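You operate a simulated robot arm through the tools that you are given. There is no shell and no other tool. Be economical: measure what you need, move in short steps, check, and stop when the job is done.

You are at the controls of a simulated robot arm. One attempt, no reset.

TASK
Push both plugs into the green board, set its switches as the plate shows and test-run the rollers.
Fine: plug in with the power off, each plug in the socket with its letter; the lamp must go green; power off at the end.

Only the result counts: the job must be done as asked and must still hold three seconds after the hand-in. Knocking over, shifting, dropping, spilling or breaking anything else fails it.

THE ROBOT
A 7-joint arm with a two-finger parallel gripper on a trunk, on a base that drives. Base frame: it is fixed to the floor where the robot stands at the start and does not move with it; the origin is under the middle of the robot, x ahead of it, y to its left, z up. Units: m, degrees, N and s.
Its first joint turns from -166.0 to 166.0 degrees. Places, roughly: first switch [0.5, 0.3, 0.9]; power knob [0.5, 0.4, 0.9]; second switch [0.5, 0.3, 0.9]; third switch [0.5, 0.2, 0.9]. Payload 3.43 kg.
The TCP is the grasp point between the finger pads, 0.03 m short of the fingertips. In the tool frame z runs along the fingers and y along their closing line. The gripper opens to 0.094 m. The fingers are 0.028 m wide and 0.01 m thick; the gripper's body (0.05 by 0.096 m) begins 0.055 m behind the TCP.
Orientation is told as [roll, pitch, yaw] about the base's x, y, z axes, in that order, counted from this pose: with the fingers straight down and closing along the base's y, the tool's x points along the base's -x, its y along +y and its z along -z.

THE INTERFACE
- The arm moves only by the tool arm_command. Its argument "series" is a list of rows, each an object (a shift or turn left out is 0, a gripper value left out holds the last) with "travel": the shift along the tool's x, y, z in units of 500 mm (1.0 is 500 mm), a list of three; "dr": the turn, a rotation vector about the tool's x, y, z in units of 45 degrees (1.0 is 45 degrees), a list of three; "fingers": the gripper command, from -1 (fully open) to 1 (shut), values between in proportion. In form: [{"travel": [x, y, z], "dr": [wx, wy, wz], "fingers": fingers}, ...]. A call has 1 to 12 rows; each row is the pose to reach, as a shift and turn from the pose commanded when the call began, along the tool's axes at that moment. A call with a number of a shift or a turn outside -1 to 1 is refused whole. Rows are played at 5 a second. More than 0.05 m and 8.6 degrees between two rows, or a gripper value outside its range, and nothing of the call is played. A pose out of reach is approached as far as the arm can. The call stops where the force on the tool passes 80 N (or 10 N more than at its start, if that is more) or the arm is blocked; 0.2 s more then pass. Each finger travels about 0.045 m/s and halts on what it meets, pressing with about 41 N; the grip force reading is that of the motor and also rises with nothing between the fingers. The clock runs only during rows and for 0.2 s after the last one: add rows that repeat a pose to give the fingers time. The reply holds the time, the measured pose of the TCP, the force on the tool along the base axes, the opening and the grip force, in the units named above and with some noise, with the torque about the TCP (base axes, N m) and any sound that the robot's microphone picked up.
- Cameras (640 x 400 px; columns grow to the right, rows downward): "scene" is now at [0.0329, 0.2366, 1.4032]; the picture's right is [0.01, -1.00, 0.00], its down [-0.40, -0.00, -0.92] and it looks along [0.92, 0.01, -0.40] (base axes); focal length 250 px, centre (320, 200). "wrist" rides on the gripper at [0.076, 0.014, -0.103] in the tool frame; the picture's right is [-0.18, 0.98, 0.00], its down [-0.75, -0.14, -0.64] and it looks along [-0.63, -0.12, 0.77] (tool axes); focal length 243 px, centre (320, 200). There is no depth. A picture from a camera that has moved, and an enlarged one, comes with that camera's place and axes in the base frame and with its lens.
- get_image(camera): a new picture of that camera. It takes no simulated time.
- base_move(legs): drives the robot by 1 to 6 legs, each [ahead, turn to the left] in m and degrees, along the robot's own axes; the way and the turn of a leg run together, so that a leg with both is an arc; at most 1.5 m and 180 degrees a leg. The arm and the cameras ride along, it lands a little off, and it stops where it bumps. It gives what a move gives.
- pan_tilt(pan, tilt): turns the head with the scene camera to pan (to the left, within 120 degrees either way) and tilt (down, from -29 to 69), counted from straight ahead of the robot. It gives what a move gives.
- enlarge(camera, box): a new picture of the part [left, top, right, bottom] of that camera's present view, enlarged. It takes no simulated time.
- finish_job(): hands the job in; it is judged then, once.

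Go step by step. Nothing tells you exact positions but the pictures and the camera data: compare them with the known pose of the tool, close in by small moves and look again before you grip or let go. The budget is 120 turns and 90 pictures, counting those below and the enlarged ones. Unless the task says otherwise, let go and move clear before handing in, and close with one line.

The tools are called after "Request:" as a command line: name --argument value ..., lists and objects as JSON in quotes. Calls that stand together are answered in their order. arm_command: Moves the arm, as the interface text tells. Its arguments: {"type":"object","properties":{"series":{"type":"array","items":{"type":"object","properties":{"travel":{"type":"array","items":{"type":"number"}},"dr":{"type":"array","items":{"type":"number"}},"fingers":{"type":"number"}}}}},"required":["series"]} The other tools are called the same way: base_move (legs) drives the base; pan_tilt (pan, tilt) turns the head that bears the scene camera; get_image (camera) takes a picture; enlarge (camera, box) takes an enlarged picture of a part of a camera's view; finish_job () hands the job in.

At the start:

```text
clock: 0.0
position: [0.418, 0.3543, 1.2317]
orientation: [-0.1, -0.1, 0.0]
force: [-0.1, 0.0, 0.8]
moment: [0.0, -0.02, 0.01]
grip_width: 0.0941
finger_force: 0.1
robot x, y, heading: [-0.0034, 0.0001, -0.1]
head pan, tilt: [0.3, 23.6]
```

scene: 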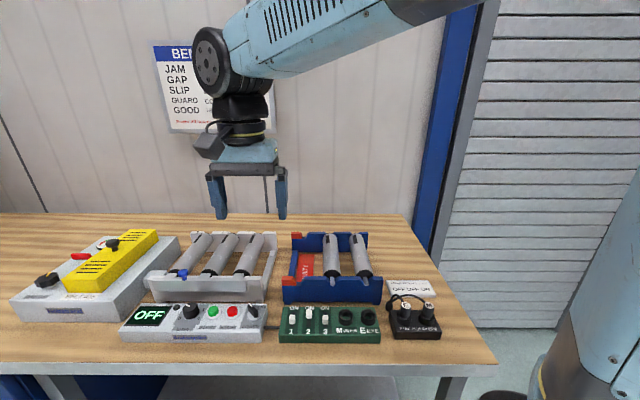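
wrist: 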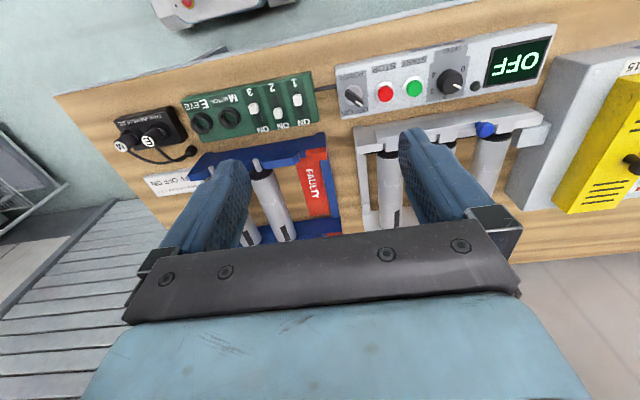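

I see a bench with a control panel (OFF display), a green board with three switches and two sockets, and a tray with two plugs. I will look closer at them first.

Request:
enlarge --camera "scene" --box '[270, 270, 450, 350]'

Request:
enlarge --camera "scene" --box '[110, 290, 275, 350]'

Request:
enlarge --camera "scene" --box '[150, 40, 280, 135]'

Request:
enlarge --camera "wrist" --box '[100, 60, 330, 200]'

```text
3.56 times, centred on (360, 310) of scene
camera zoom: at [0.0329, 0.2366, 1.4032], right [0.01, -1.0, 0.0], down [-0.4, 0.0, -0.92], along [0.92, 0.01, -0.4], focal length 888 px, centre (178, -191)
```

zoom: 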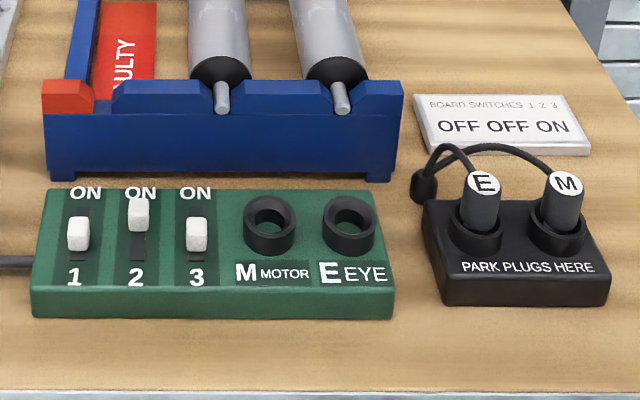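

```text
3.88 times, centred on (192, 320) of scene
camera zoom: at [0.0329, 0.2366, 1.4032], right [0.01, -1.0, 0.0], down [-0.4, 0.0, -0.92], along [0.92, 0.01, -0.4], focal length 968 px, centre (814, -266)
```

zoom: 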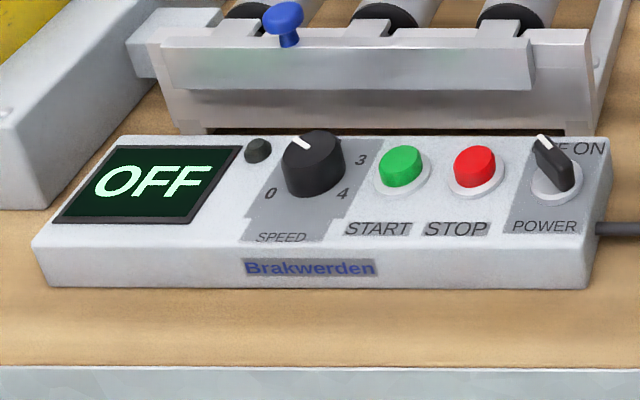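

```text
4.21 times, centred on (215, 88) of scene
camera zoom: at [0.0329, 0.2366, 1.4032], right [0.01, -1.0, 0.0], down [-0.4, 0.0, -0.92], along [0.92, 0.01, -0.4], focal length 1051 px, centre (762, 674)
```

zoom: 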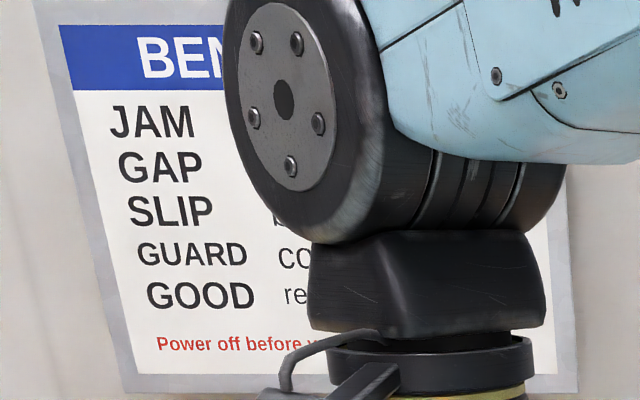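

```text
2.78 times, centred on (215, 130) of wrist
camera zoom: at [0.3426, 0.3698, 1.3338], right [0.18, 0.98, 0.0], down [0.75, -0.14, 0.64], along [0.63, -0.12, -0.77], focal length 675 px, centre (612, 395)
```

zoom: 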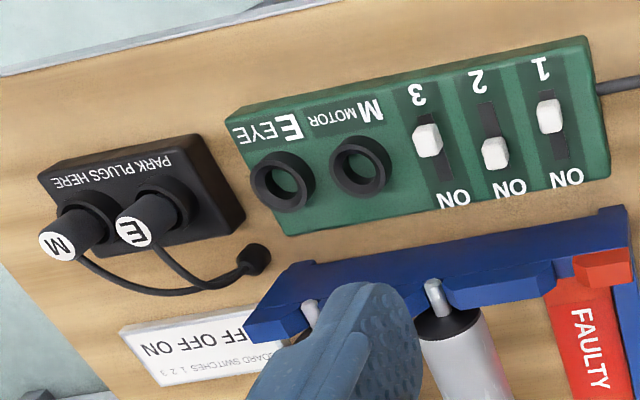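

The plate reads OFF OFF ON and the plugs are parked. The arm hides the wall sign, so I move it to the right to read it, and back the base up a little for comfortable reach.

Request:
base_move --legs '[[-0.15, 0]]'

Request:
arm_command --series '[{"travel": [0, -0.1, 0]}, {"travel": [0, -0.2, 0]}, {"travel": [0, -0.3, 0]}, {"travel": [0, -0.4, 0]}, {"travel": [0, -0.5, 0]}, {"travel": [0, -0.6, 0]}]'

Request:
get_image --camera "scene"

Request:
get_image --camera "wrist"

```text
clock: 1.4
position: [0.2658, 0.3544, 1.2319]
orientation: [0.0, 0.0, 0.0]
force: [0.4, 0.4, 1.0]
moment: [0.0, -0.02, 0.0]
grip_width: 0.094
finger_force: 0.0
robot x, y, heading: [-0.1496, 0.0002, -0.1]
head pan, tilt: [0.3, 23.6]
```

```text
clock: 2.8
position: [0.2665, 0.0526, 1.2316]
orientation: [0.0, 0.0, 0.0]
force: [-1.1, 0.5, -1.1]
moment: [-0.02, 0.01, 0.03]
grip_width: 0.0937
finger_force: 0.1
robot x, y, heading: [-0.1496, 0.0011, 0.0]
head pan, tilt: [0.3, 23.6]
```

```text
83 pictures are left
camera scene: at [-0.12, 0.2368, 1.4031], right [0.0, -1.0, 0.0], down [-0.4, 0.0, -0.92], along [0.92, 0.0, -0.4], focal length 250 px, centre (320, 200)
```

scene: 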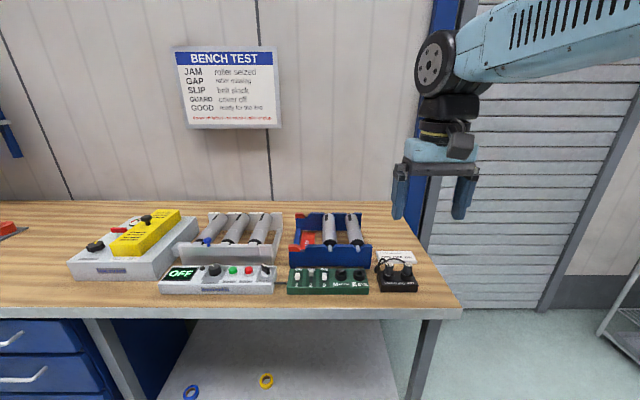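

```text
82 pictures are left
camera wrist: at [0.1905, 0.0683, 1.3341], right [0.18, 0.98, 0.0], down [0.75, -0.14, 0.64], along [0.63, -0.12, -0.77], focal length 243 px, centre (320, 200)
```

wrist: 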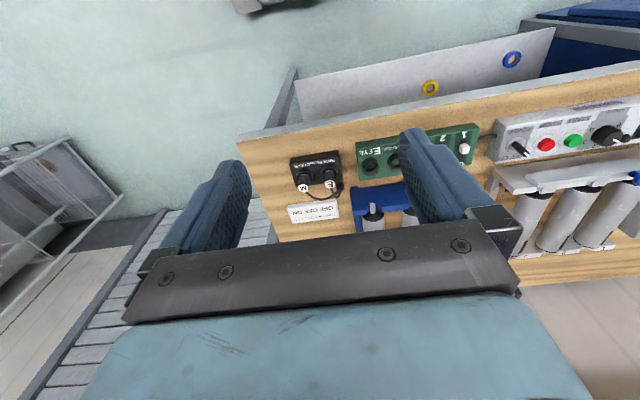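

Request:
enlarge --camera "scene" --box '[170, 44, 285, 130]'

Request:
enlarge --camera "scene" --box '[280, 245, 425, 300]'

Request:
enlarge --camera "scene" --box '[60, 200, 290, 300]'

```text
4.65 times, centred on (228, 87) of scene
camera zoom: at [-0.12, 0.2368, 1.4031], right [0.0, -1.0, 0.0], down [-0.4, 0.0, -0.92], along [0.92, 0.0, -0.4], focal length 1161 px, centre (750, 726)
```

zoom: 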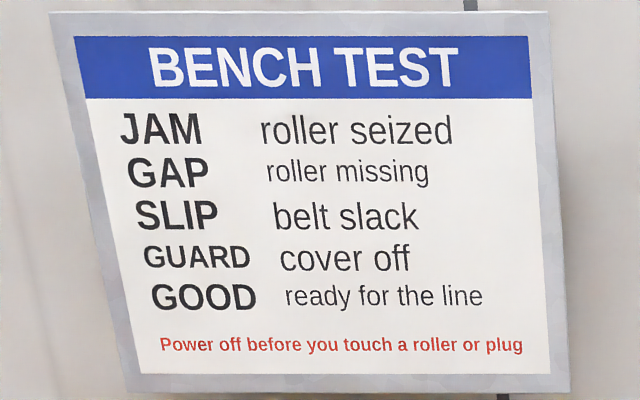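

```text
4.41 times, centred on (352, 272) of scene
camera zoom: at [-0.12, 0.2368, 1.4031], right [0.0, -1.0, 0.0], down [-0.4, 0.0, -0.92], along [0.92, 0.0, -0.4], focal length 1102 px, centre (177, -120)
```

zoom: 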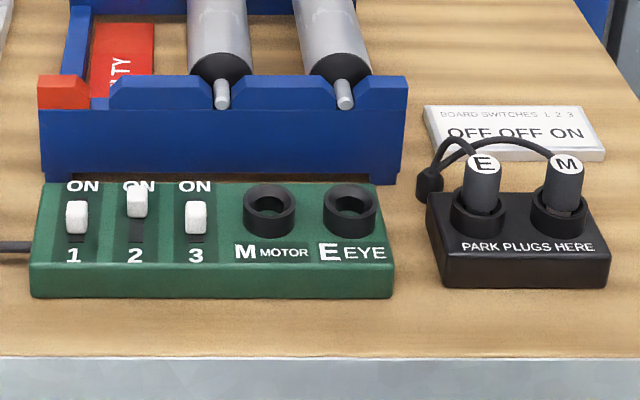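

```text
2.78 times, centred on (175, 250) of scene
camera zoom: at [-0.12, 0.2368, 1.4031], right [0.0, -1.0, 0.0], down [-0.4, 0.0, -0.92], along [0.92, 0.0, -0.4], focal length 695 px, centre (724, 61)
```

zoom: 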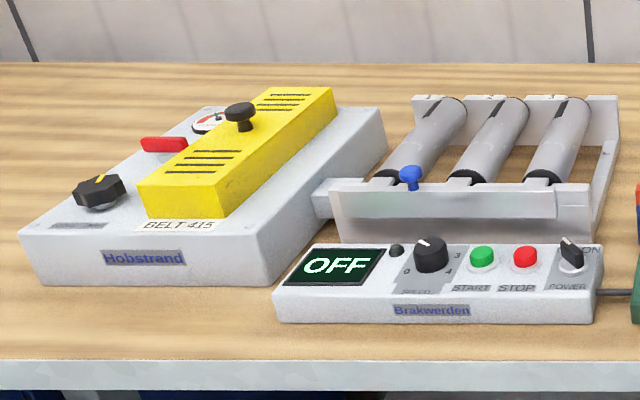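

The sign explains the codes (GOOD is the target). By triangulation I take the M plug top at about (0.472, -0.018, 0.94), E at (0.472, 0.036, 0.94), the M socket at (0.473, 0.178) and the E socket at (0.473, 0.123). I move above plug M for a close look.

Request:
arm_command --series '[{"travel": [-0.07, -0.024, 0.05], "fingers": -0.1}, {"travel": [-0.14, -0.047, 0.1]}, {"travel": [-0.21, -0.071, 0.15]}, {"travel": [-0.28, -0.094, 0.2]}, {"travel": [-0.34, -0.118, 0.25]}, {"travel": [-0.411, -0.141, 0.3]}, {"travel": [-0.411, -0.141, 0.3]}, {"travel": [-0.411, -0.141, 0.3]}]'

Request:
get_image --camera "wrist"

Request:
get_image --camera "scene"

```text
clock: 4.6
position: [0.472, -0.0158, 1.0827]
orientation: [0.0, 0.1, 0.0]
force: [0.0, -0.4, 0.4]
moment: [0.0, -0.02, 0.05]
grip_width: 0.0516
finger_force: 0.1
robot x, y, heading: [-0.1542, -0.0036, 0.2]
head pan, tilt: [0.3, 23.6]
```

```text
78 pictures are left
camera wrist: at [0.3966, 0.0, 1.1845], right [0.19, 0.98, 0.0], down [0.75, -0.14, 0.64], along [0.63, -0.12, -0.77], focal length 243 px, centre (320, 200)
```

wrist: 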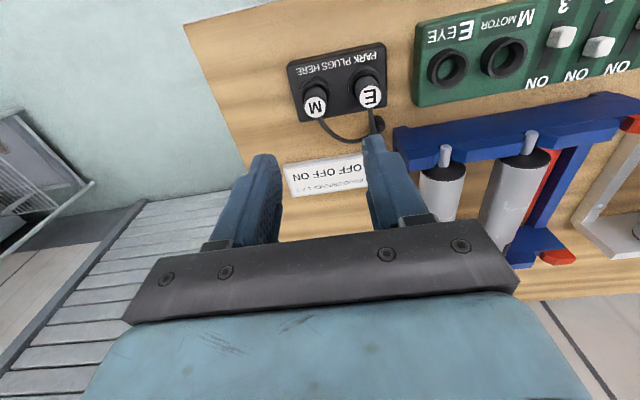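

```text
77 pictures are left
camera scene: at [-0.1197, 0.2366, 1.4032], right [0.0, -1.0, 0.0], down [-0.4, 0.0, -0.92], along [0.92, 0.0, -0.4], focal length 250 px, centre (320, 200)
```

scene: 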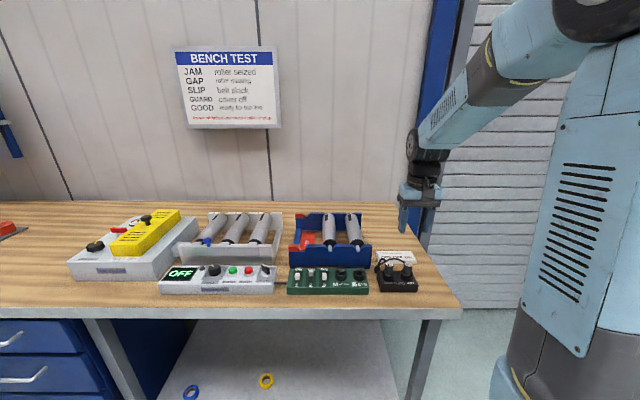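

Both views agree: M at about (0.476, -0.0195), E at (0.478, 0.035). I lower halfway and look again.

Request:
arm_command --series '[{"travel": [-0.007, -0.007, 0.09]}, {"travel": [-0.007, -0.007, 0.18]}, {"travel": [-0.007, -0.007, 0.18]}]'

Request:
get_image --camera "wrist"

Request:
enlarge --camera "scene" --box '[340, 190, 460, 300]'

```text
clock: 5.4
position: [0.4756, -0.0177, 0.9917]
orientation: [-0.1, 0.0, -0.1]
force: [0.5, -0.4, 0.1]
moment: [-0.01, 0.02, 0.02]
grip_width: 0.0516
finger_force: 0.0
robot x, y, heading: [-0.1551, 0.0, -0.1]
head pan, tilt: [0.3, 23.6]
```

```text
76 pictures are left
camera wrist: at [0.3997, -0.0032, 1.0933], right [0.19, 0.98, 0.0], down [0.75, -0.14, 0.64], along [0.63, -0.12, -0.77], focal length 243 px, centre (320, 200)
```

wrist: 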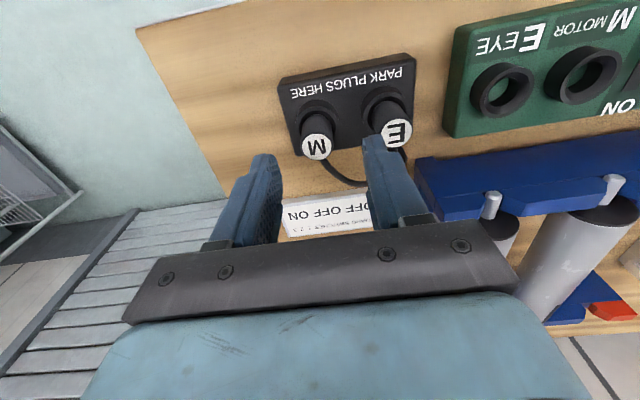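

```text
3.64 times, centred on (400, 245) of scene
camera zoom: at [-0.1197, 0.2365, 1.4032], right [0.0, -1.0, 0.0], down [-0.4, 0.0, -0.92], along [0.92, 0.0, -0.4], focal length 908 px, centre (29, 36)
```

zoom: 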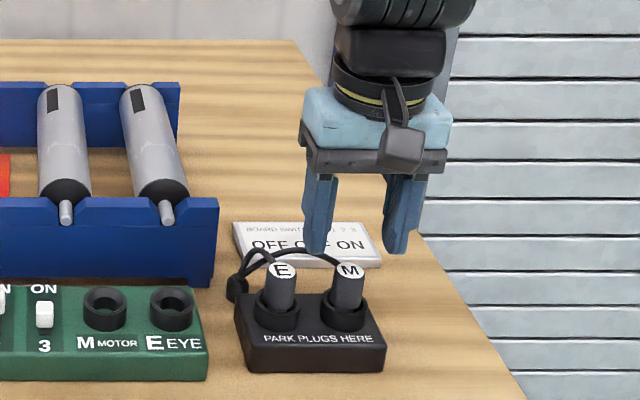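

The M plug lies straight below the TCP (within 2 mm). I descend to z≈0.938 and close the fingers on it.

Request:
arm_command --series '[{"travel": [-0.002, -0.005, 0.05]}, {"travel": [-0.002, -0.005, 0.107]}, {"travel": [-0.002, -0.005, 0.107]}]'

Request:
enlarge --camera "scene" --box '[350, 210, 450, 300]'

```text
clock: 6.2
position: [0.4771, -0.022, 0.9376]
orientation: [-0.1, 0.0, -0.2]
force: [-0.6, 0.1, -0.7]
moment: [-0.01, -0.01, 0.0]
grip_width: 0.0517
finger_force: 0.1
robot x, y, heading: [-0.1548, 0.0007, 0.1]
head pan, tilt: [0.3, 23.6]
```

```text
4.44 times, centred on (400, 255) of scene
camera zoom: at [-0.1197, 0.2365, 1.4032], right [0.0, -1.0, 0.0], down [-0.4, 0.0, -0.92], along [0.92, 0.0, -0.4], focal length 1109 px, centre (-36, -44)
```

zoom: 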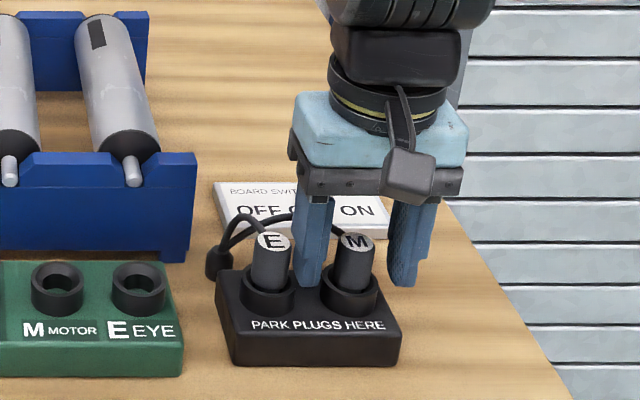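

The fingers straddle M. I correct y by 2 mm and close.

Request:
arm_command --series '[{"travel": [0, 0.004, 0], "fingers": -0.1}, {"travel": [0, 0.004, 0], "fingers": 0.3}, {"travel": [0, 0.004, 0], "fingers": 1}, {"travel": [0, 0.004, 0], "fingers": 1}, {"travel": [0, 0.004, 0], "fingers": 1}]'

Request:
enlarge --camera "scene" --box '[350, 210, 450, 300]'

```text
clock: 7.4
position: [0.4756, -0.0206, 0.9383]
orientation: [-0.1, 0.0, -0.1]
force: [0.8, -0.8, 0.9]
moment: [-0.02, 0.01, 0.0]
grip_width: 0.0222
finger_force: 41.1
robot x, y, heading: [-0.151, 0.0018, -0.3]
head pan, tilt: [0.3, 23.6]
```

```text
4.44 times, centred on (400, 255) of scene
camera zoom: at [-0.1197, 0.2365, 1.4032], right [0.0, -1.0, 0.0], down [-0.4, 0.0, -0.92], along [0.92, 0.0, -0.4], focal length 1109 px, centre (-36, -44)
```

zoom: 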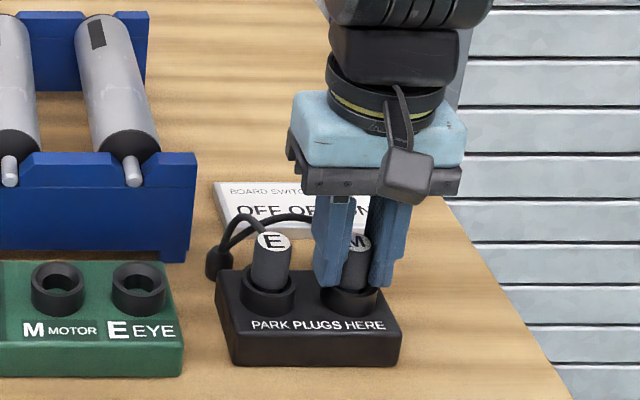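

Gripped (22 mm wide). Now I pull it straight up about 7 cm.

Request:
arm_command --series '[{"travel": [0, 0, -0.03]}, {"travel": [0, 0, -0.06]}, {"travel": [0, 0, -0.1]}, {"travel": [0, 0, -0.14]}, {"travel": [0, 0, -0.14]}]'

Request:
enlarge --camera "scene" --box '[340, 200, 450, 300]'

Request:
get_image --camera "wrist"

```text
clock: 8.6
position: [0.4761, -0.0195, 1.0073]
orientation: [0.0, -0.1, 0.0]
force: [-0.3, -0.1, 0.3]
moment: [0.04, 0.02, -0.03]
grip_width: 0.0
finger_force: 33.3
robot x, y, heading: [-0.1587, 0.0008, -0.3]
head pan, tilt: [0.3, 23.6]
```

```text
4.00 times, centred on (395, 250) of scene
camera zoom: at [-0.1197, 0.2365, 1.4032], right [0.0, -1.0, 0.0], down [-0.4, 0.0, -0.92], along [0.92, 0.0, -0.4], focal length 998 px, centre (20, 0)
```

zoom: 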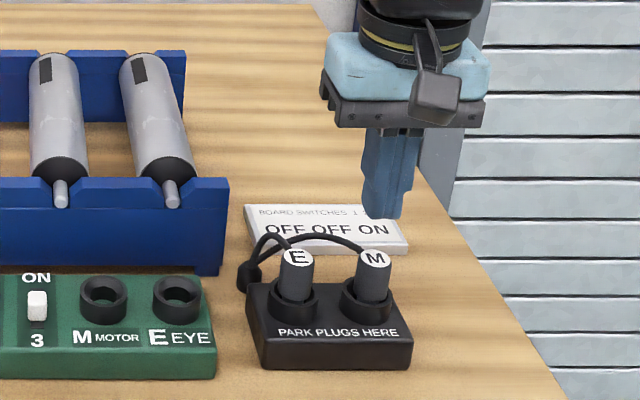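

```text
71 pictures are left
camera wrist: at [0.4005, -0.0038, 1.1105], right [0.19, 0.98, 0.0], down [0.75, -0.14, 0.64], along [0.63, -0.12, -0.77], focal length 243 px, centre (320, 200)
```

wrist: 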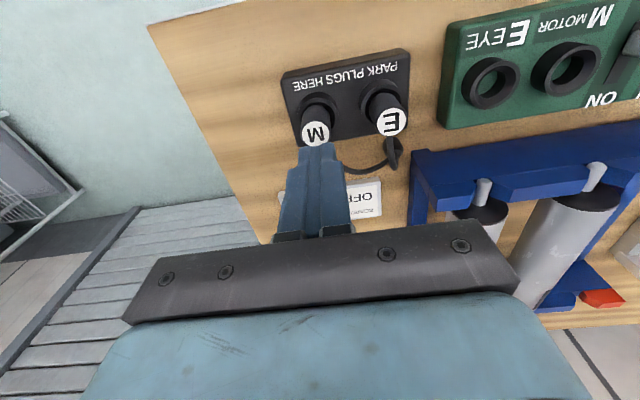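

The fingers slipped off; the plug is still parked and undisturbed. I grip again a little deeper and pull slowly, watching the force.

Request:
arm_command --series '[{"travel": [0, 0, 0], "fingers": -0.1}, {"travel": [0, 0, 0], "fingers": -0.1}, {"travel": [0, 0, 0], "fingers": -0.1}, {"travel": [0, 0, 0.07]}, {"travel": [0, 0, 0.152]}, {"travel": [0, 0, 0.152]}, {"travel": [0, 0, 0.152], "fingers": 1}, {"travel": [0, 0, 0.152], "fingers": 1}, {"travel": [0, 0, 0.152], "fingers": 1}, {"travel": [0, 0, 0.152], "fingers": 1}]'

Request:
arm_command --series '[{"travel": [0, 0, -0.004]}, {"travel": [0, 0, -0.008]}, {"travel": [0, 0, -0.008]}]'

Request:
arm_command --series '[{"travel": [0, 0, -0.004]}, {"travel": [0, 0, -0.008]}, {"travel": [0, 0, -0.008]}]'

Request:
enlarge --camera "scene" --box '[350, 210, 450, 300]'

```text
clock: 10.2
position: [0.4763, -0.0199, 0.9362]
orientation: [0.0, -0.5, -0.1]
force: [-10.9, -22.7, 26.6]
moment: [-1.08, 0.56, 0.06]
grip_width: 0.0304
finger_force: 11.4
robot x, y, heading: [-0.1543, 0.0037, -0.1]
head pan, tilt: [0.3, 23.6]
stopped in row 7: the force on the tool passed its limit at 84 N (the readings are from after the stop); the commanded pose is now the measured one
```

```text
clock: 11.0
position: [0.4782, -0.0173, 0.9399]
orientation: [0.1, -0.3, 0.0]
force: [-6.3, -12.4, -4.3]
moment: [-0.6, 0.25, -0.02]
grip_width: 0.0223
finger_force: 40.9
robot x, y, heading: [-0.1505, 0.0005, -0.4]
head pan, tilt: [0.3, 23.6]
```

```text
clock: 11.8
position: [0.4772, -0.0191, 0.9437]
orientation: [0.2, -0.4, 0.0]
force: [-7.1, -17.8, -3.5]
moment: [-0.74, 0.34, -0.02]
grip_width: 0.0225
finger_force: 40.9
robot x, y, heading: [-0.1552, -0.0001, -0.0]
head pan, tilt: [0.3, 23.6]
```

```text
4.44 times, centred on (400, 255) of scene
camera zoom: at [-0.1199, 0.2359, 1.4033], right [0.0, -1.0, 0.0], down [-0.4, 0.0, -0.92], along [0.92, 0.0, -0.4], focal length 1109 px, centre (-36, -44)
```

zoom: 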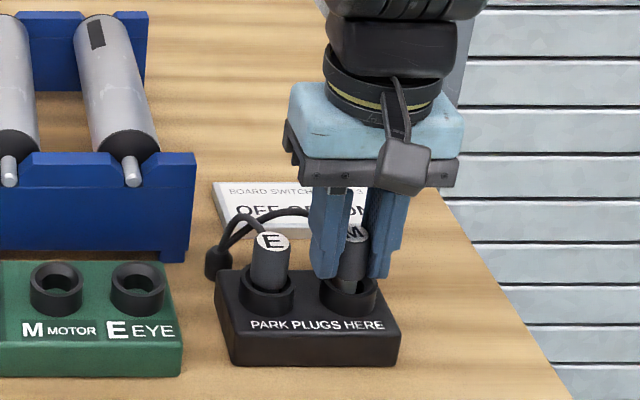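

Slow pulling works: the M plug has come up a few mm. There is some sideways force, so I ease 1 mm to -y and continue slowly.

Request:
arm_command --series '[{"travel": [0, -0.002, -0.004]}, {"travel": [0, -0.004, -0.008]}, {"travel": [0, -0.004, -0.012]}, {"travel": [0, -0.004, -0.016]}, {"travel": [0, -0.004, -0.02]}]'

Request:
enlarge --camera "scene" --box '[350, 210, 450, 300]'

```text
clock: 13.0
position: [0.4773, -0.0195, 0.954]
orientation: [0.1, -0.4, 0.1]
force: [0.7, 0.1, -1.1]
moment: [0.01, 0.04, -0.05]
grip_width: 0.0225
finger_force: 41.4
robot x, y, heading: [-0.1518, -0.0, 0.0]
head pan, tilt: [0.3, 23.6]
```

```text
4.44 times, centred on (400, 255) of scene
camera zoom: at [-0.1197, 0.2365, 1.4032], right [0.0, -1.0, 0.0], down [-0.4, 0.0, -0.92], along [0.92, 0.0, -0.4], focal length 1109 px, centre (-36, -44)
```

zoom: 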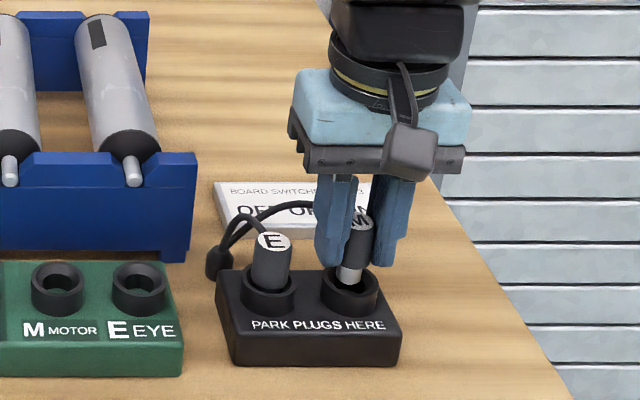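

The M plug is nearly out, with its metal pin visible. I lift it clear slowly and look at its attitude in the grip.

Request:
arm_command --series '[{"travel": [0, 0, -0.01]}, {"travel": [0, 0, -0.03]}, {"travel": [0, 0, -0.06]}, {"travel": [0, 0, -0.1]}, {"travel": [0, 0, -0.14]}, {"travel": [0, 0, -0.14]}]'

Request:
enlarge --camera "scene" --box '[350, 200, 450, 290]'

Request:
enlarge --camera "wrist" --box '[220, 80, 440, 250]'

```text
clock: 14.4
position: [0.4769, -0.019, 1.0231]
orientation: [0.2, -0.4, 0.1]
force: [0.6, 0.5, -0.6]
moment: [0.01, 0.0, 0.02]
grip_width: 0.0224
finger_force: 40.6
robot x, y, heading: [-0.1536, -0.0016, -0.2]
head pan, tilt: [0.3, 23.6]
```

```text
4.44 times, centred on (400, 245) of scene
camera zoom: at [-0.1198, 0.2365, 1.4032], right [0.0, -1.0, 0.0], down [-0.4, 0.0, -0.92], along [0.92, 0.0, -0.4], focal length 1109 px, centre (-36, 0)
```

zoom: 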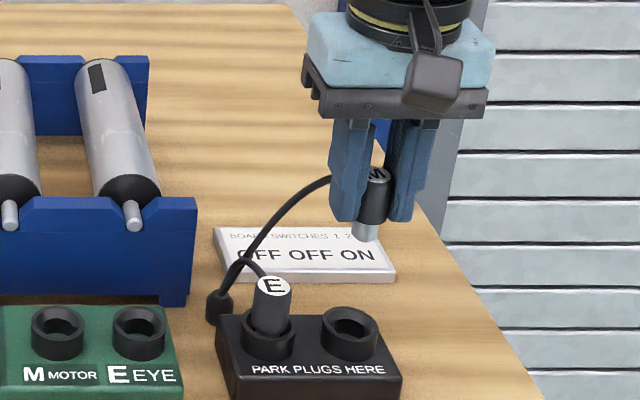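

```text
2.35 times, centred on (330, 165) of wrist
camera zoom: at [0.4, -0.0046, 1.1261], right [0.18, 0.98, 0.0], down [0.75, -0.14, 0.65], along [0.64, -0.12, -0.76], focal length 571 px, centre (296, 282)
```

zoom: 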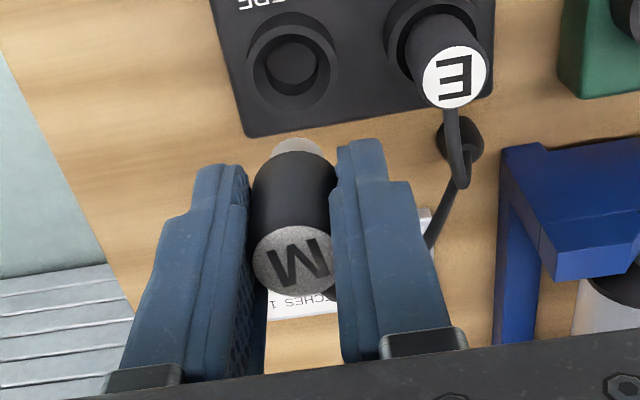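

M is held upright, its top about 3 mm above the TCP and its pin end about 49 mm below. I carry it at this height over the M socket at (0.474, 0.178).

Request:
arm_command --series '[{"travel": [0, 0.08, -0.02]}, {"travel": [0, 0.16, -0.02]}, {"travel": [0.002, 0.24, -0.02]}, {"travel": [0.004, 0.32, -0.02]}, {"travel": [0.006, 0.394, -0.02]}, {"travel": [0.006, 0.394, -0.02]}]'

Request:
get_image --camera "wrist"

Request:
enlarge --camera "scene" --box '[290, 200, 420, 300]'

```text
clock: 15.8
position: [0.4729, 0.1784, 1.0329]
orientation: [0.1, -0.4, 0.1]
force: [-0.2, -0.3, -0.9]
moment: [-0.04, 0.01, -0.01]
grip_width: 0.0224
finger_force: 41.5
robot x, y, heading: [-0.1503, 0.0001, -0.3]
head pan, tilt: [0.3, 23.6]
```

```text
66 pictures are left
camera wrist: at [0.3962, 0.1932, 1.1352], right [0.18, 0.98, 0.0], down [0.75, -0.14, 0.65], along [0.64, -0.12, -0.76], focal length 243 px, centre (320, 200)
```

wrist: 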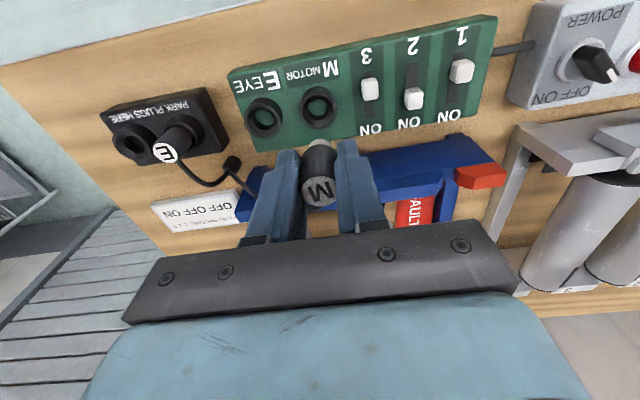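

```text
4.00 times, centred on (355, 250) of scene
camera zoom: at [-0.1198, 0.2365, 1.4032], right [0.0, -1.0, 0.0], down [-0.4, 0.0, -0.92], along [0.92, 0.0, -0.4], focal length 998 px, centre (180, 0)
```

zoom: 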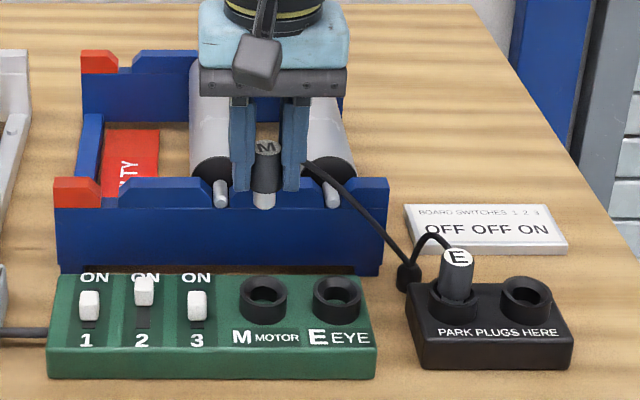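

The wrist view puts the M socket at about (0.472–0.476, 0.177). I lower until the pin is just above the rim, then check.

Request:
arm_command --series '[{"travel": [-0.001, -0.001, 0.05], "dr": [0, 0.005, 0]}, {"travel": [-0.002, -0.002, 0.1], "dr": [0, 0.009, 0]}, {"travel": [-0.002, -0.002, 0.136], "dr": [0, 0.009, 0]}, {"travel": [-0.002, -0.002, 0.136], "dr": [0, 0.009, 0]}]'

Request:
enlarge --camera "wrist" --box '[220, 60, 440, 230]'

Request:
enlarge --camera "scene" --box '[310, 230, 390, 290]'

```text
clock: 16.8
position: [0.4749, 0.1757, 0.9649]
orientation: [0.0, 0.1, 0.0]
force: [-0.7, 0.1, -0.2]
moment: [0.01, 0.0, 0.0]
grip_width: 0.0225
finger_force: 41.1
robot x, y, heading: [-0.1549, 0.0001, -0.0]
head pan, tilt: [0.3, 23.6]
```

```text
2.35 times, centred on (330, 145) of wrist
camera zoom: at [0.3999, 0.1904, 1.0679], right [0.18, 0.98, 0.0], down [0.75, -0.14, 0.64], along [0.63, -0.12, -0.77], focal length 571 px, centre (296, 329)
```

zoom: 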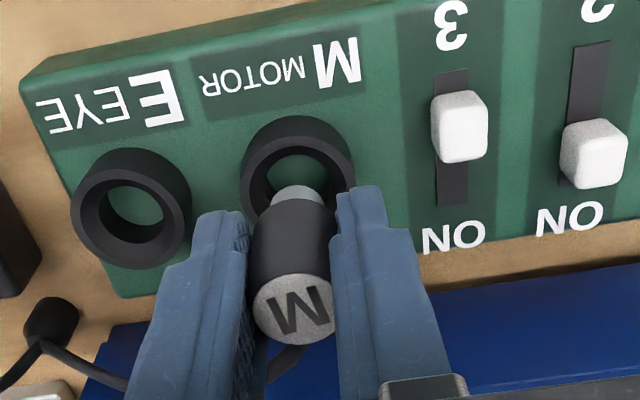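

```text
6.67 times, centred on (350, 260) of scene
camera zoom: at [-0.1198, 0.2366, 1.4032], right [0.0, -1.0, 0.0], down [-0.4, 0.0, -0.92], along [0.92, 0.0, -0.4], focal length 1664 px, centre (120, -200)
```

zoom: 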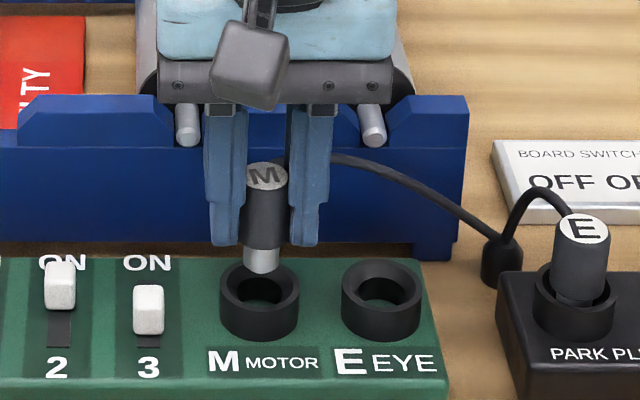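

The pin looks about 1–2 mm off the socket centre. I shift by (-2, +1) mm and lower in small steps, watching the force.

Request:
arm_command --series '[{"travel": [0.003, 0.002, 0]}, {"travel": [0.003, 0.002, 0.008]}, {"travel": [0.003, 0.002, 0.016]}, {"travel": [0.003, 0.002, 0.024]}, {"travel": [0.003, 0.002, 0.03]}, {"travel": [0.003, 0.002, 0.03]}]'

Request:
enlarge --camera "scene" --box '[310, 230, 390, 290]'

```text
clock: 18.2
position: [0.473, 0.1783, 0.9507]
orientation: [0.1, -0.1, 0.0]
force: [-0.4, 0.1, -1.2]
moment: [0.03, 0.01, -0.04]
grip_width: 0.0225
finger_force: 41.1
robot x, y, heading: [-0.15, -0.0025, -0.1]
head pan, tilt: [0.3, 23.6]
```

```text
6.67 times, centred on (350, 260) of scene
camera zoom: at [-0.1197, 0.2366, 1.4032], right [0.0, -1.0, 0.0], down [-0.4, 0.0, -0.92], along [0.92, 0.0, -0.4], focal length 1664 px, centre (120, -200)
```

zoom: 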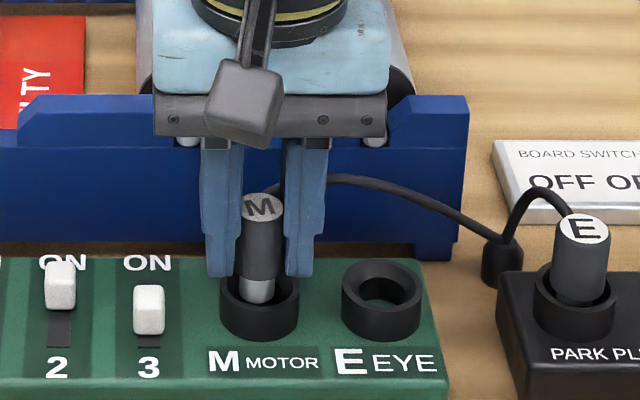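

The pin is entering the cup with no force. I continue down slowly.

Request:
arm_command --series '[{"travel": [0, 0, 0.006]}, {"travel": [0, 0, 0.012]}, {"travel": [0, 0, 0.018]}, {"travel": [0, 0, 0.024]}, {"travel": [0, 0, 0.024]}]'

Request:
enlarge --camera "scene" --box '[310, 230, 390, 290]'

```text
clock: 19.4
position: [0.4753, 0.1775, 0.9389]
orientation: [0.1, -0.2, 0.0]
force: [21.3, -7.4, 5.5]
moment: [-0.34, -0.83, -0.01]
grip_width: 0.0226
finger_force: 41.0
robot x, y, heading: [-0.1532, -0.0019, -0.1]
head pan, tilt: [0.3, 23.6]
```

```text
6.67 times, centred on (350, 260) of scene
camera zoom: at [-0.1189, 0.2362, 1.4032], right [0.0, -1.0, 0.0], down [-0.4, 0.0, -0.92], along [0.92, 0.0, -0.4], focal length 1664 px, centre (120, -200)
```

zoom: 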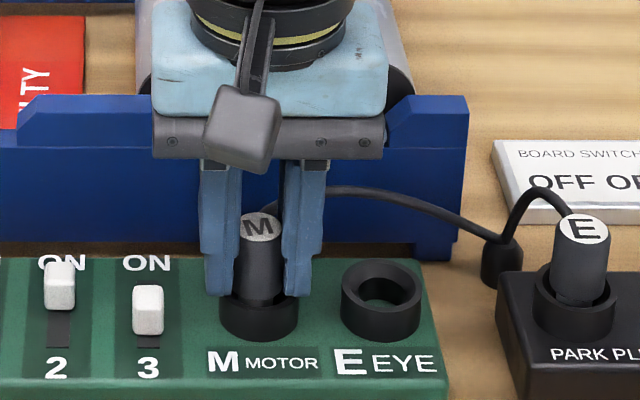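

The side force says the socket lies ~1 mm toward +x; I ease there and push the last 2–3 mm.

Request:
arm_command --series '[{"travel": [-0.003, -0.001, 0]}, {"travel": [-0.004, -0.001, 0.003]}, {"travel": [-0.004, -0.001, 0.006]}, {"travel": [-0.004, -0.001, 0.006]}]'

```text
clock: 20.4
position: [0.4756, 0.1779, 0.9374]
orientation: [0.0, -0.1, 0.0]
force: [1.5, -7.2, 33.2]
moment: [-0.61, 0.0, 0.06]
grip_width: 0.0225
finger_force: 41.5
robot x, y, heading: [-0.153, -0.0006, 0.1]
head pan, tilt: [0.3, 23.6]
```

It now pushes back with 33 N, so it is seated or nearly so. I open the fingers, rise and inspect.

Request:
arm_command --series '[{"travel": [0, 0, -0.003]}, {"travel": [0, 0, -0.003], "fingers": -0.1}, {"travel": [0, 0, -0.003], "fingers": -0.1}, {"travel": [0, 0, -0.003], "fingers": -0.1}, {"travel": [0, 0, -0.08], "fingers": -0.1}, {"travel": [0, 0, -0.16], "fingers": -0.1}, {"travel": [0, 0, -0.16], "fingers": -0.1}]'

Request:
enlarge --camera "scene" --box '[310, 230, 430, 300]'

Request:
get_image --camera "wrist"

```text
clock: 22.0
position: [0.4757, 0.1779, 1.0154]
orientation: [0.1, 0.1, 0.1]
force: [-0.4, -0.2, 0.0]
moment: [0.0, -0.02, 0.02]
grip_width: 0.0518
finger_force: 0.1
robot x, y, heading: [-0.1524, -0.0012, -0.2]
head pan, tilt: [0.3, 23.6]
```

```text
5.33 times, centred on (370, 265) of scene
camera zoom: at [-0.1198, 0.2366, 1.4032], right [0.0, -1.0, 0.0], down [-0.4, 0.0, -0.92], along [0.92, 0.0, -0.4], focal length 1331 px, centre (53, -147)
```

zoom: 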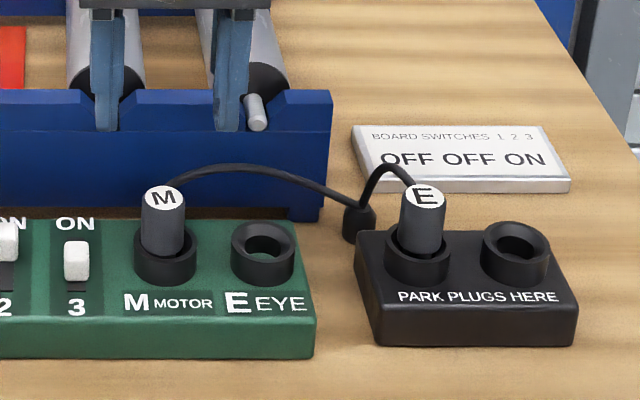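

```text
59 pictures are left
camera wrist: at [0.401, 0.1933, 1.1185], right [0.18, 0.98, 0.0], down [0.75, -0.14, 0.64], along [0.63, -0.12, -0.77], focal length 243 px, centre (320, 200)
```

wrist: 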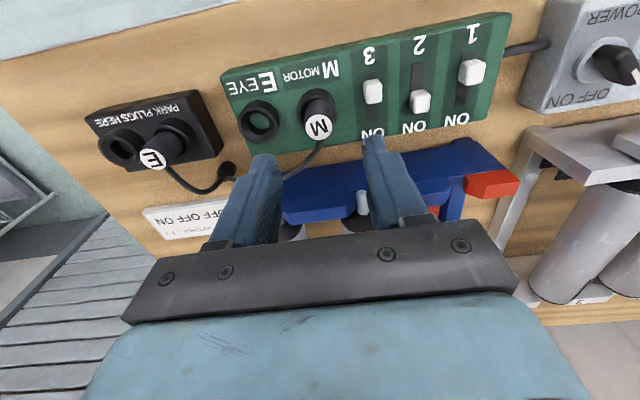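

M looks seated, slightly deeper than the parked E. Now the same for E: I move above it at (0.477, 0.0355).

Request:
arm_command --series '[{"travel": [-0.001, -0.09, 0]}, {"travel": [-0.002, -0.18, 0]}, {"travel": [-0.003, -0.285, 0]}, {"travel": [-0.003, -0.285, 0.04]}, {"travel": [-0.003, -0.285, 0.04]}]'

Request:
enlarge --camera "wrist" --box '[220, 80, 440, 250]'

Request:
enlarge --camera "scene" --box '[350, 215, 430, 300]'

```text
refused: row 3 steps farther than a row can; nothing moved
```

```text
2.35 times, centred on (330, 165) of wrist
camera zoom: at [0.401, 0.1933, 1.1185], right [0.18, 0.98, 0.0], down [0.75, -0.14, 0.64], along [0.63, -0.12, -0.77], focal length 571 px, centre (296, 282)
```

zoom: 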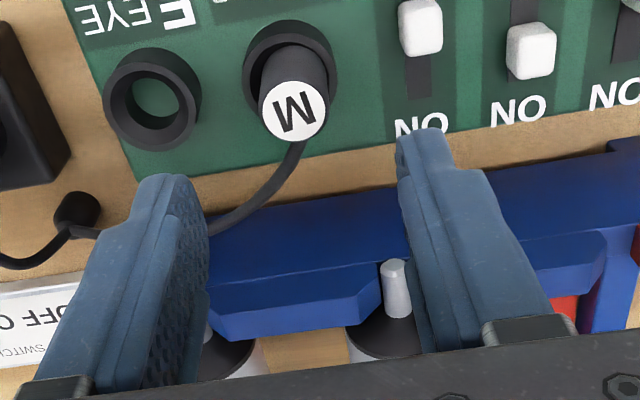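

```text
4.71 times, centred on (390, 258) of scene
camera zoom: at [-0.1198, 0.2366, 1.4032], right [0.0, -1.0, 0.0], down [-0.4, 0.0, -0.92], along [0.92, 0.0, -0.4], focal length 1175 px, centre (-9, -71)
```

zoom: 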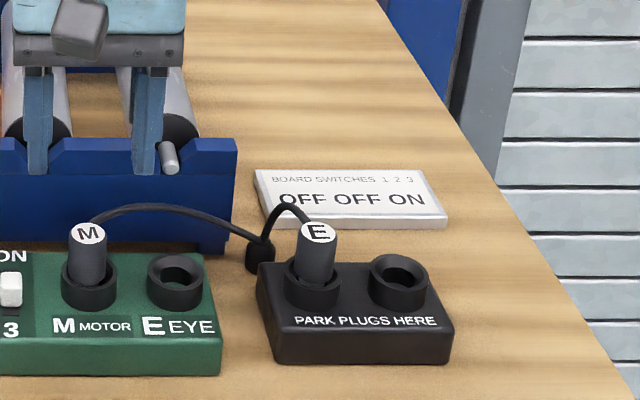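

The step was too big, so nothing moved; I repeat it with smaller rows. The cable root lies just left of and behind E, so I will check finger clearance there.

Request:
arm_command --series '[{"travel": [-0.001, -0.08, 0]}, {"travel": [-0.002, -0.16, 0]}, {"travel": [-0.003, -0.24, 0]}, {"travel": [-0.003, -0.285, 0]}, {"travel": [-0.003, -0.285, 0.04]}, {"travel": [-0.003, -0.285, 0.04]}]'

Request:
enlarge --camera "wrist" --box '[220, 80, 440, 250]'

Request:
enlarge --camera "scene" --box '[350, 215, 430, 300]'

```text
clock: 23.4
position: [0.4782, 0.033, 0.995]
orientation: [0.1, -0.1, 0.0]
force: [-0.2, 0.4, -0.1]
moment: [0.01, 0.0, 0.02]
grip_width: 0.0518
finger_force: 0.0
robot x, y, heading: [-0.155, -0.0014, -0.2]
head pan, tilt: [0.3, 23.6]
```

```text
2.35 times, centred on (330, 165) of wrist
camera zoom: at [0.4018, 0.0485, 1.0974], right [0.18, 0.98, 0.0], down [0.75, -0.14, 0.64], along [0.63, -0.12, -0.77], focal length 571 px, centre (296, 282)
```

zoom: 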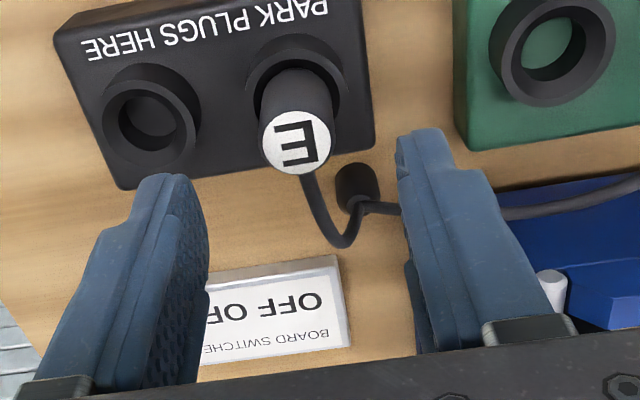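

```text
4.71 times, centred on (390, 258) of scene
camera zoom: at [-0.1198, 0.2365, 1.4032], right [0.0, -1.0, 0.0], down [-0.4, 0.0, -0.92], along [0.92, 0.0, -0.4], focal length 1175 px, centre (-9, -71)
```

zoom: 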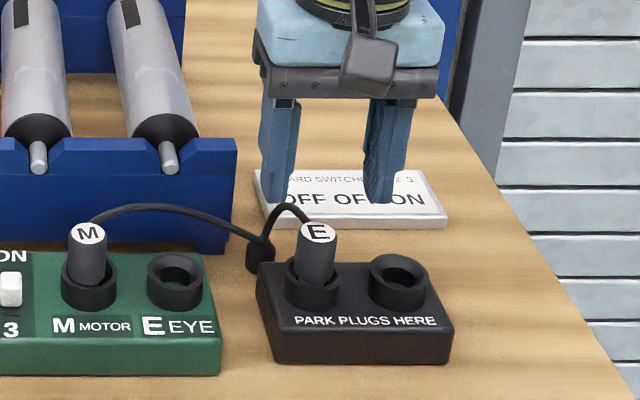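

E is centred under the tool. I descend to z≈0.939, close, then pull slowly.

Request:
arm_command --series '[{"travel": [0, 0, 0.06]}, {"travel": [0, 0, 0.112]}, {"travel": [0, 0, 0.112]}, {"travel": [0, 0, 0.112], "fingers": 0.3}, {"travel": [0, 0, 0.112], "fingers": 1}, {"travel": [0, 0, 0.112], "fingers": 1}, {"travel": [0, 0, 0.112], "fingers": 1}]'

Request:
arm_command --series '[{"travel": [0, 0, -0.003]}, {"travel": [0, 0, -0.006]}, {"travel": [0, 0, -0.009]}, {"travel": [0, 0, -0.012]}, {"travel": [0, 0, -0.012]}]'

Request:
enlarge --camera "scene" --box '[350, 215, 430, 300]'

```text
clock: 25.0
position: [0.479, 0.0342, 0.9393]
orientation: [0.1, 0.0, 0.0]
force: [0.4, -0.1, 0.2]
moment: [-0.02, -0.01, -0.01]
grip_width: 0.0222
finger_force: 40.8
robot x, y, heading: [-0.1506, 0.0005, -0.1]
head pan, tilt: [0.3, 23.6]
```

```text
clock: 26.2
position: [0.4767, 0.0354, 0.9448]
orientation: [0.1, 0.0, 0.1]
force: [1.0, 0.4, -0.1]
moment: [-0.03, 0.0, 0.0]
grip_width: 0.0225
finger_force: 40.6
robot x, y, heading: [-0.1549, 0.0022, -0.1]
head pan, tilt: [0.3, 23.6]
```

```text
4.71 times, centred on (390, 258) of scene
camera zoom: at [-0.1197, 0.2365, 1.4032], right [0.0, -1.0, 0.0], down [-0.4, 0.0, -0.92], along [0.92, 0.0, -0.4], focal length 1175 px, centre (-9, -71)
```

zoom: 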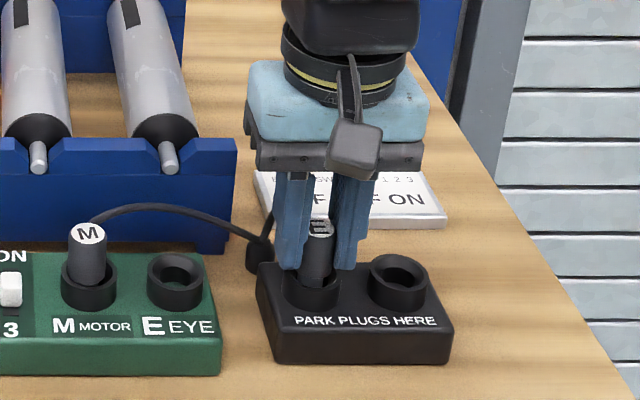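

E is rising with the fingers. I keep pulling slowly, then lift clear.

Request:
arm_command --series '[{"travel": [0, 0, -0.004]}, {"travel": [0, 0, -0.008]}, {"travel": [0, 0, -0.012]}, {"travel": [0, 0, -0.016]}, {"travel": [0, 0, -0.02]}, {"travel": [0, 0, -0.03]}, {"travel": [0, 0, -0.05]}, {"travel": [0, 0, -0.09]}, {"travel": [0, 0, -0.13]}, {"travel": [0, 0, -0.17]}, {"travel": [0, 0, -0.17]}]'

Request:
enlarge --camera "scene" --box '[330, 190, 440, 300]'

Request:
enlarge --camera "wrist" --box '[220, 80, 440, 250]'

```text
clock: 28.6
position: [0.478, 0.034, 1.03]
orientation: [0.0, 0.0, 0.1]
force: [-0.4, -0.1, -0.5]
moment: [0.0, 0.01, 0.0]
grip_width: 0.0218
finger_force: 41.5
robot x, y, heading: [-0.1528, 0.003, -0.1]
head pan, tilt: [0.3, 23.6]
```

```text
3.64 times, centred on (385, 245) of scene
camera zoom: at [-0.1198, 0.2365, 1.4032], right [0.0, -1.0, 0.0], down [-0.4, 0.0, -0.92], along [0.92, 0.0, -0.4], focal length 908 px, centre (84, 36)
```

zoom: 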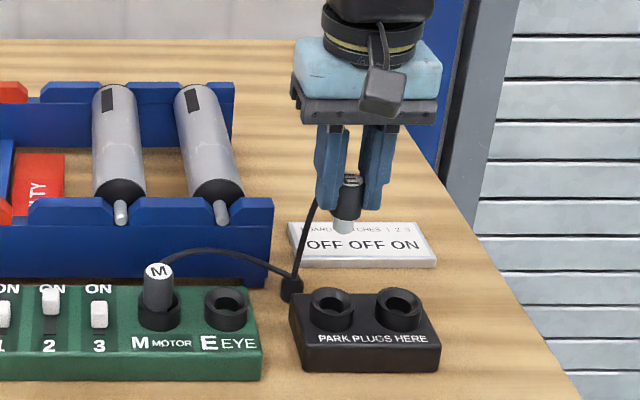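

```text
2.35 times, centred on (330, 165) of wrist
camera zoom: at [0.4015, 0.0486, 1.1331], right [0.18, 0.98, 0.0], down [0.75, -0.14, 0.64], along [0.63, -0.12, -0.77], focal length 571 px, centre (296, 282)
```

zoom: 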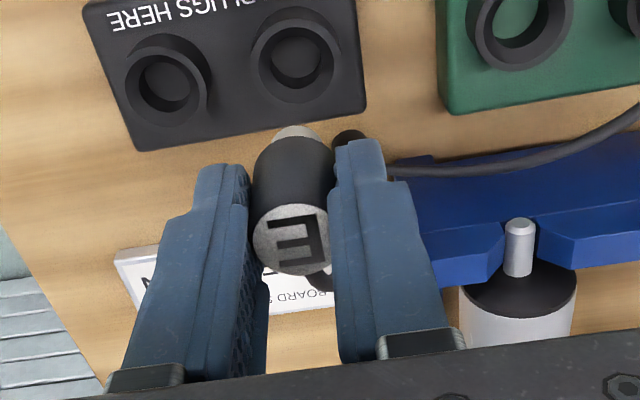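

E is out, held upright about 8 mm lower in the fingers than M was. I carry it over the E socket at (0.476, 0.123).

Request:
arm_command --series '[{"travel": [0.001, 0.07, 0]}, {"travel": [0.002, 0.14, 0]}, {"travel": [0.003, 0.177, 0]}, {"travel": [0.003, 0.177, 0.05]}, {"travel": [0.003, 0.177, 0.096]}, {"travel": [0.003, 0.177, 0.096]}]'

Request:
enlarge --camera "wrist" --box '[220, 60, 440, 230]'

Request:
enlarge --camera "scene" --box '[310, 230, 390, 290]'

```text
clock: 30.0
position: [0.4764, 0.1249, 0.9829]
orientation: [0.0, 0.0, 0.0]
force: [-0.4, -0.4, -0.7]
moment: [0.02, -0.03, 0.0]
grip_width: 0.0219
finger_force: 41.1
robot x, y, heading: [-0.1531, 0.0016, -0.2]
head pan, tilt: [0.3, 23.6]
```

```text
2.35 times, centred on (330, 145) of wrist
camera zoom: at [0.4008, 0.1388, 1.0846], right [0.18, 0.98, 0.0], down [0.75, -0.14, 0.64], along [0.63, -0.12, -0.77], focal length 571 px, centre (296, 329)
```

zoom: 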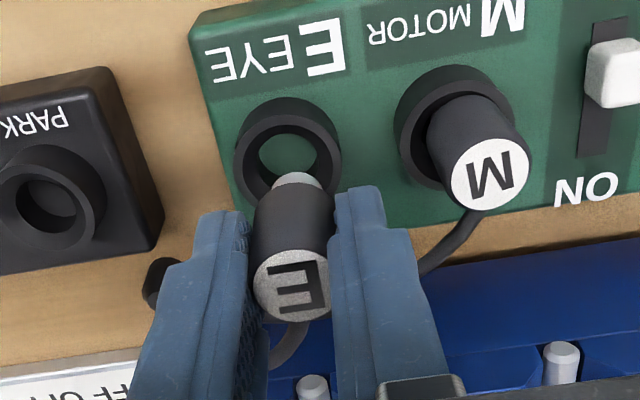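

```text
6.67 times, centred on (350, 260) of scene
camera zoom: at [-0.1198, 0.2366, 1.4032], right [0.0, -1.0, 0.0], down [-0.4, 0.0, -0.92], along [0.92, 0.0, -0.4], focal length 1664 px, centre (120, -200)
```

zoom: 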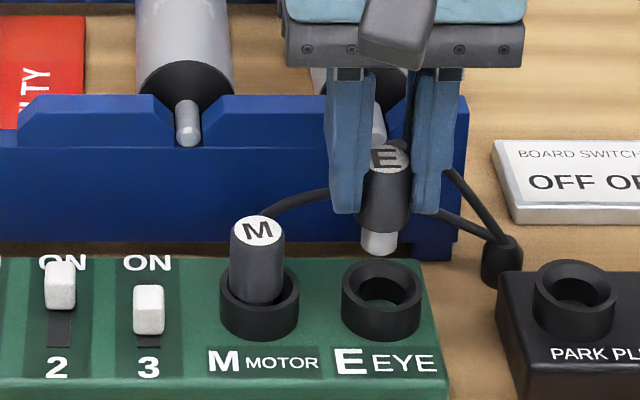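

Nearly aligned; I shift 1.5 mm to -y and lower gently.

Request:
arm_command --series '[{"travel": [0, -0.003, 0]}, {"travel": [0, -0.003, 0.02]}, {"travel": [0, -0.003, 0.03]}, {"travel": [0, -0.003, 0.038]}, {"travel": [0, -0.003, 0.046]}, {"travel": [0, -0.003, 0.054]}, {"travel": [0, -0.003, 0.054]}]'

Request:
enlarge --camera "scene" --box '[310, 230, 390, 290]'

```text
clock: 31.6
position: [0.4752, 0.1208, 0.9551]
orientation: [0.1, 0.0, 0.0]
force: [-0.6, 0.0, -0.7]
moment: [-0.03, -0.03, -0.02]
grip_width: 0.0219
finger_force: 40.6
robot x, y, heading: [-0.152, 0.0009, -0.0]
head pan, tilt: [0.3, 23.6]
```

```text
6.67 times, centred on (350, 260) of scene
camera zoom: at [-0.1198, 0.2366, 1.4032], right [0.0, -1.0, 0.0], down [-0.4, 0.0, -0.92], along [0.92, 0.0, -0.4], focal length 1664 px, centre (120, -200)
```

zoom: 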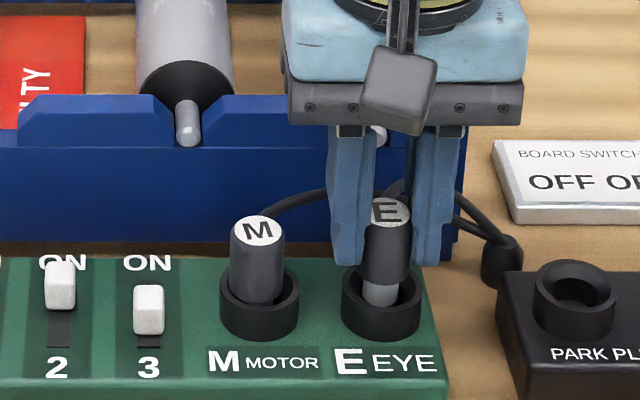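

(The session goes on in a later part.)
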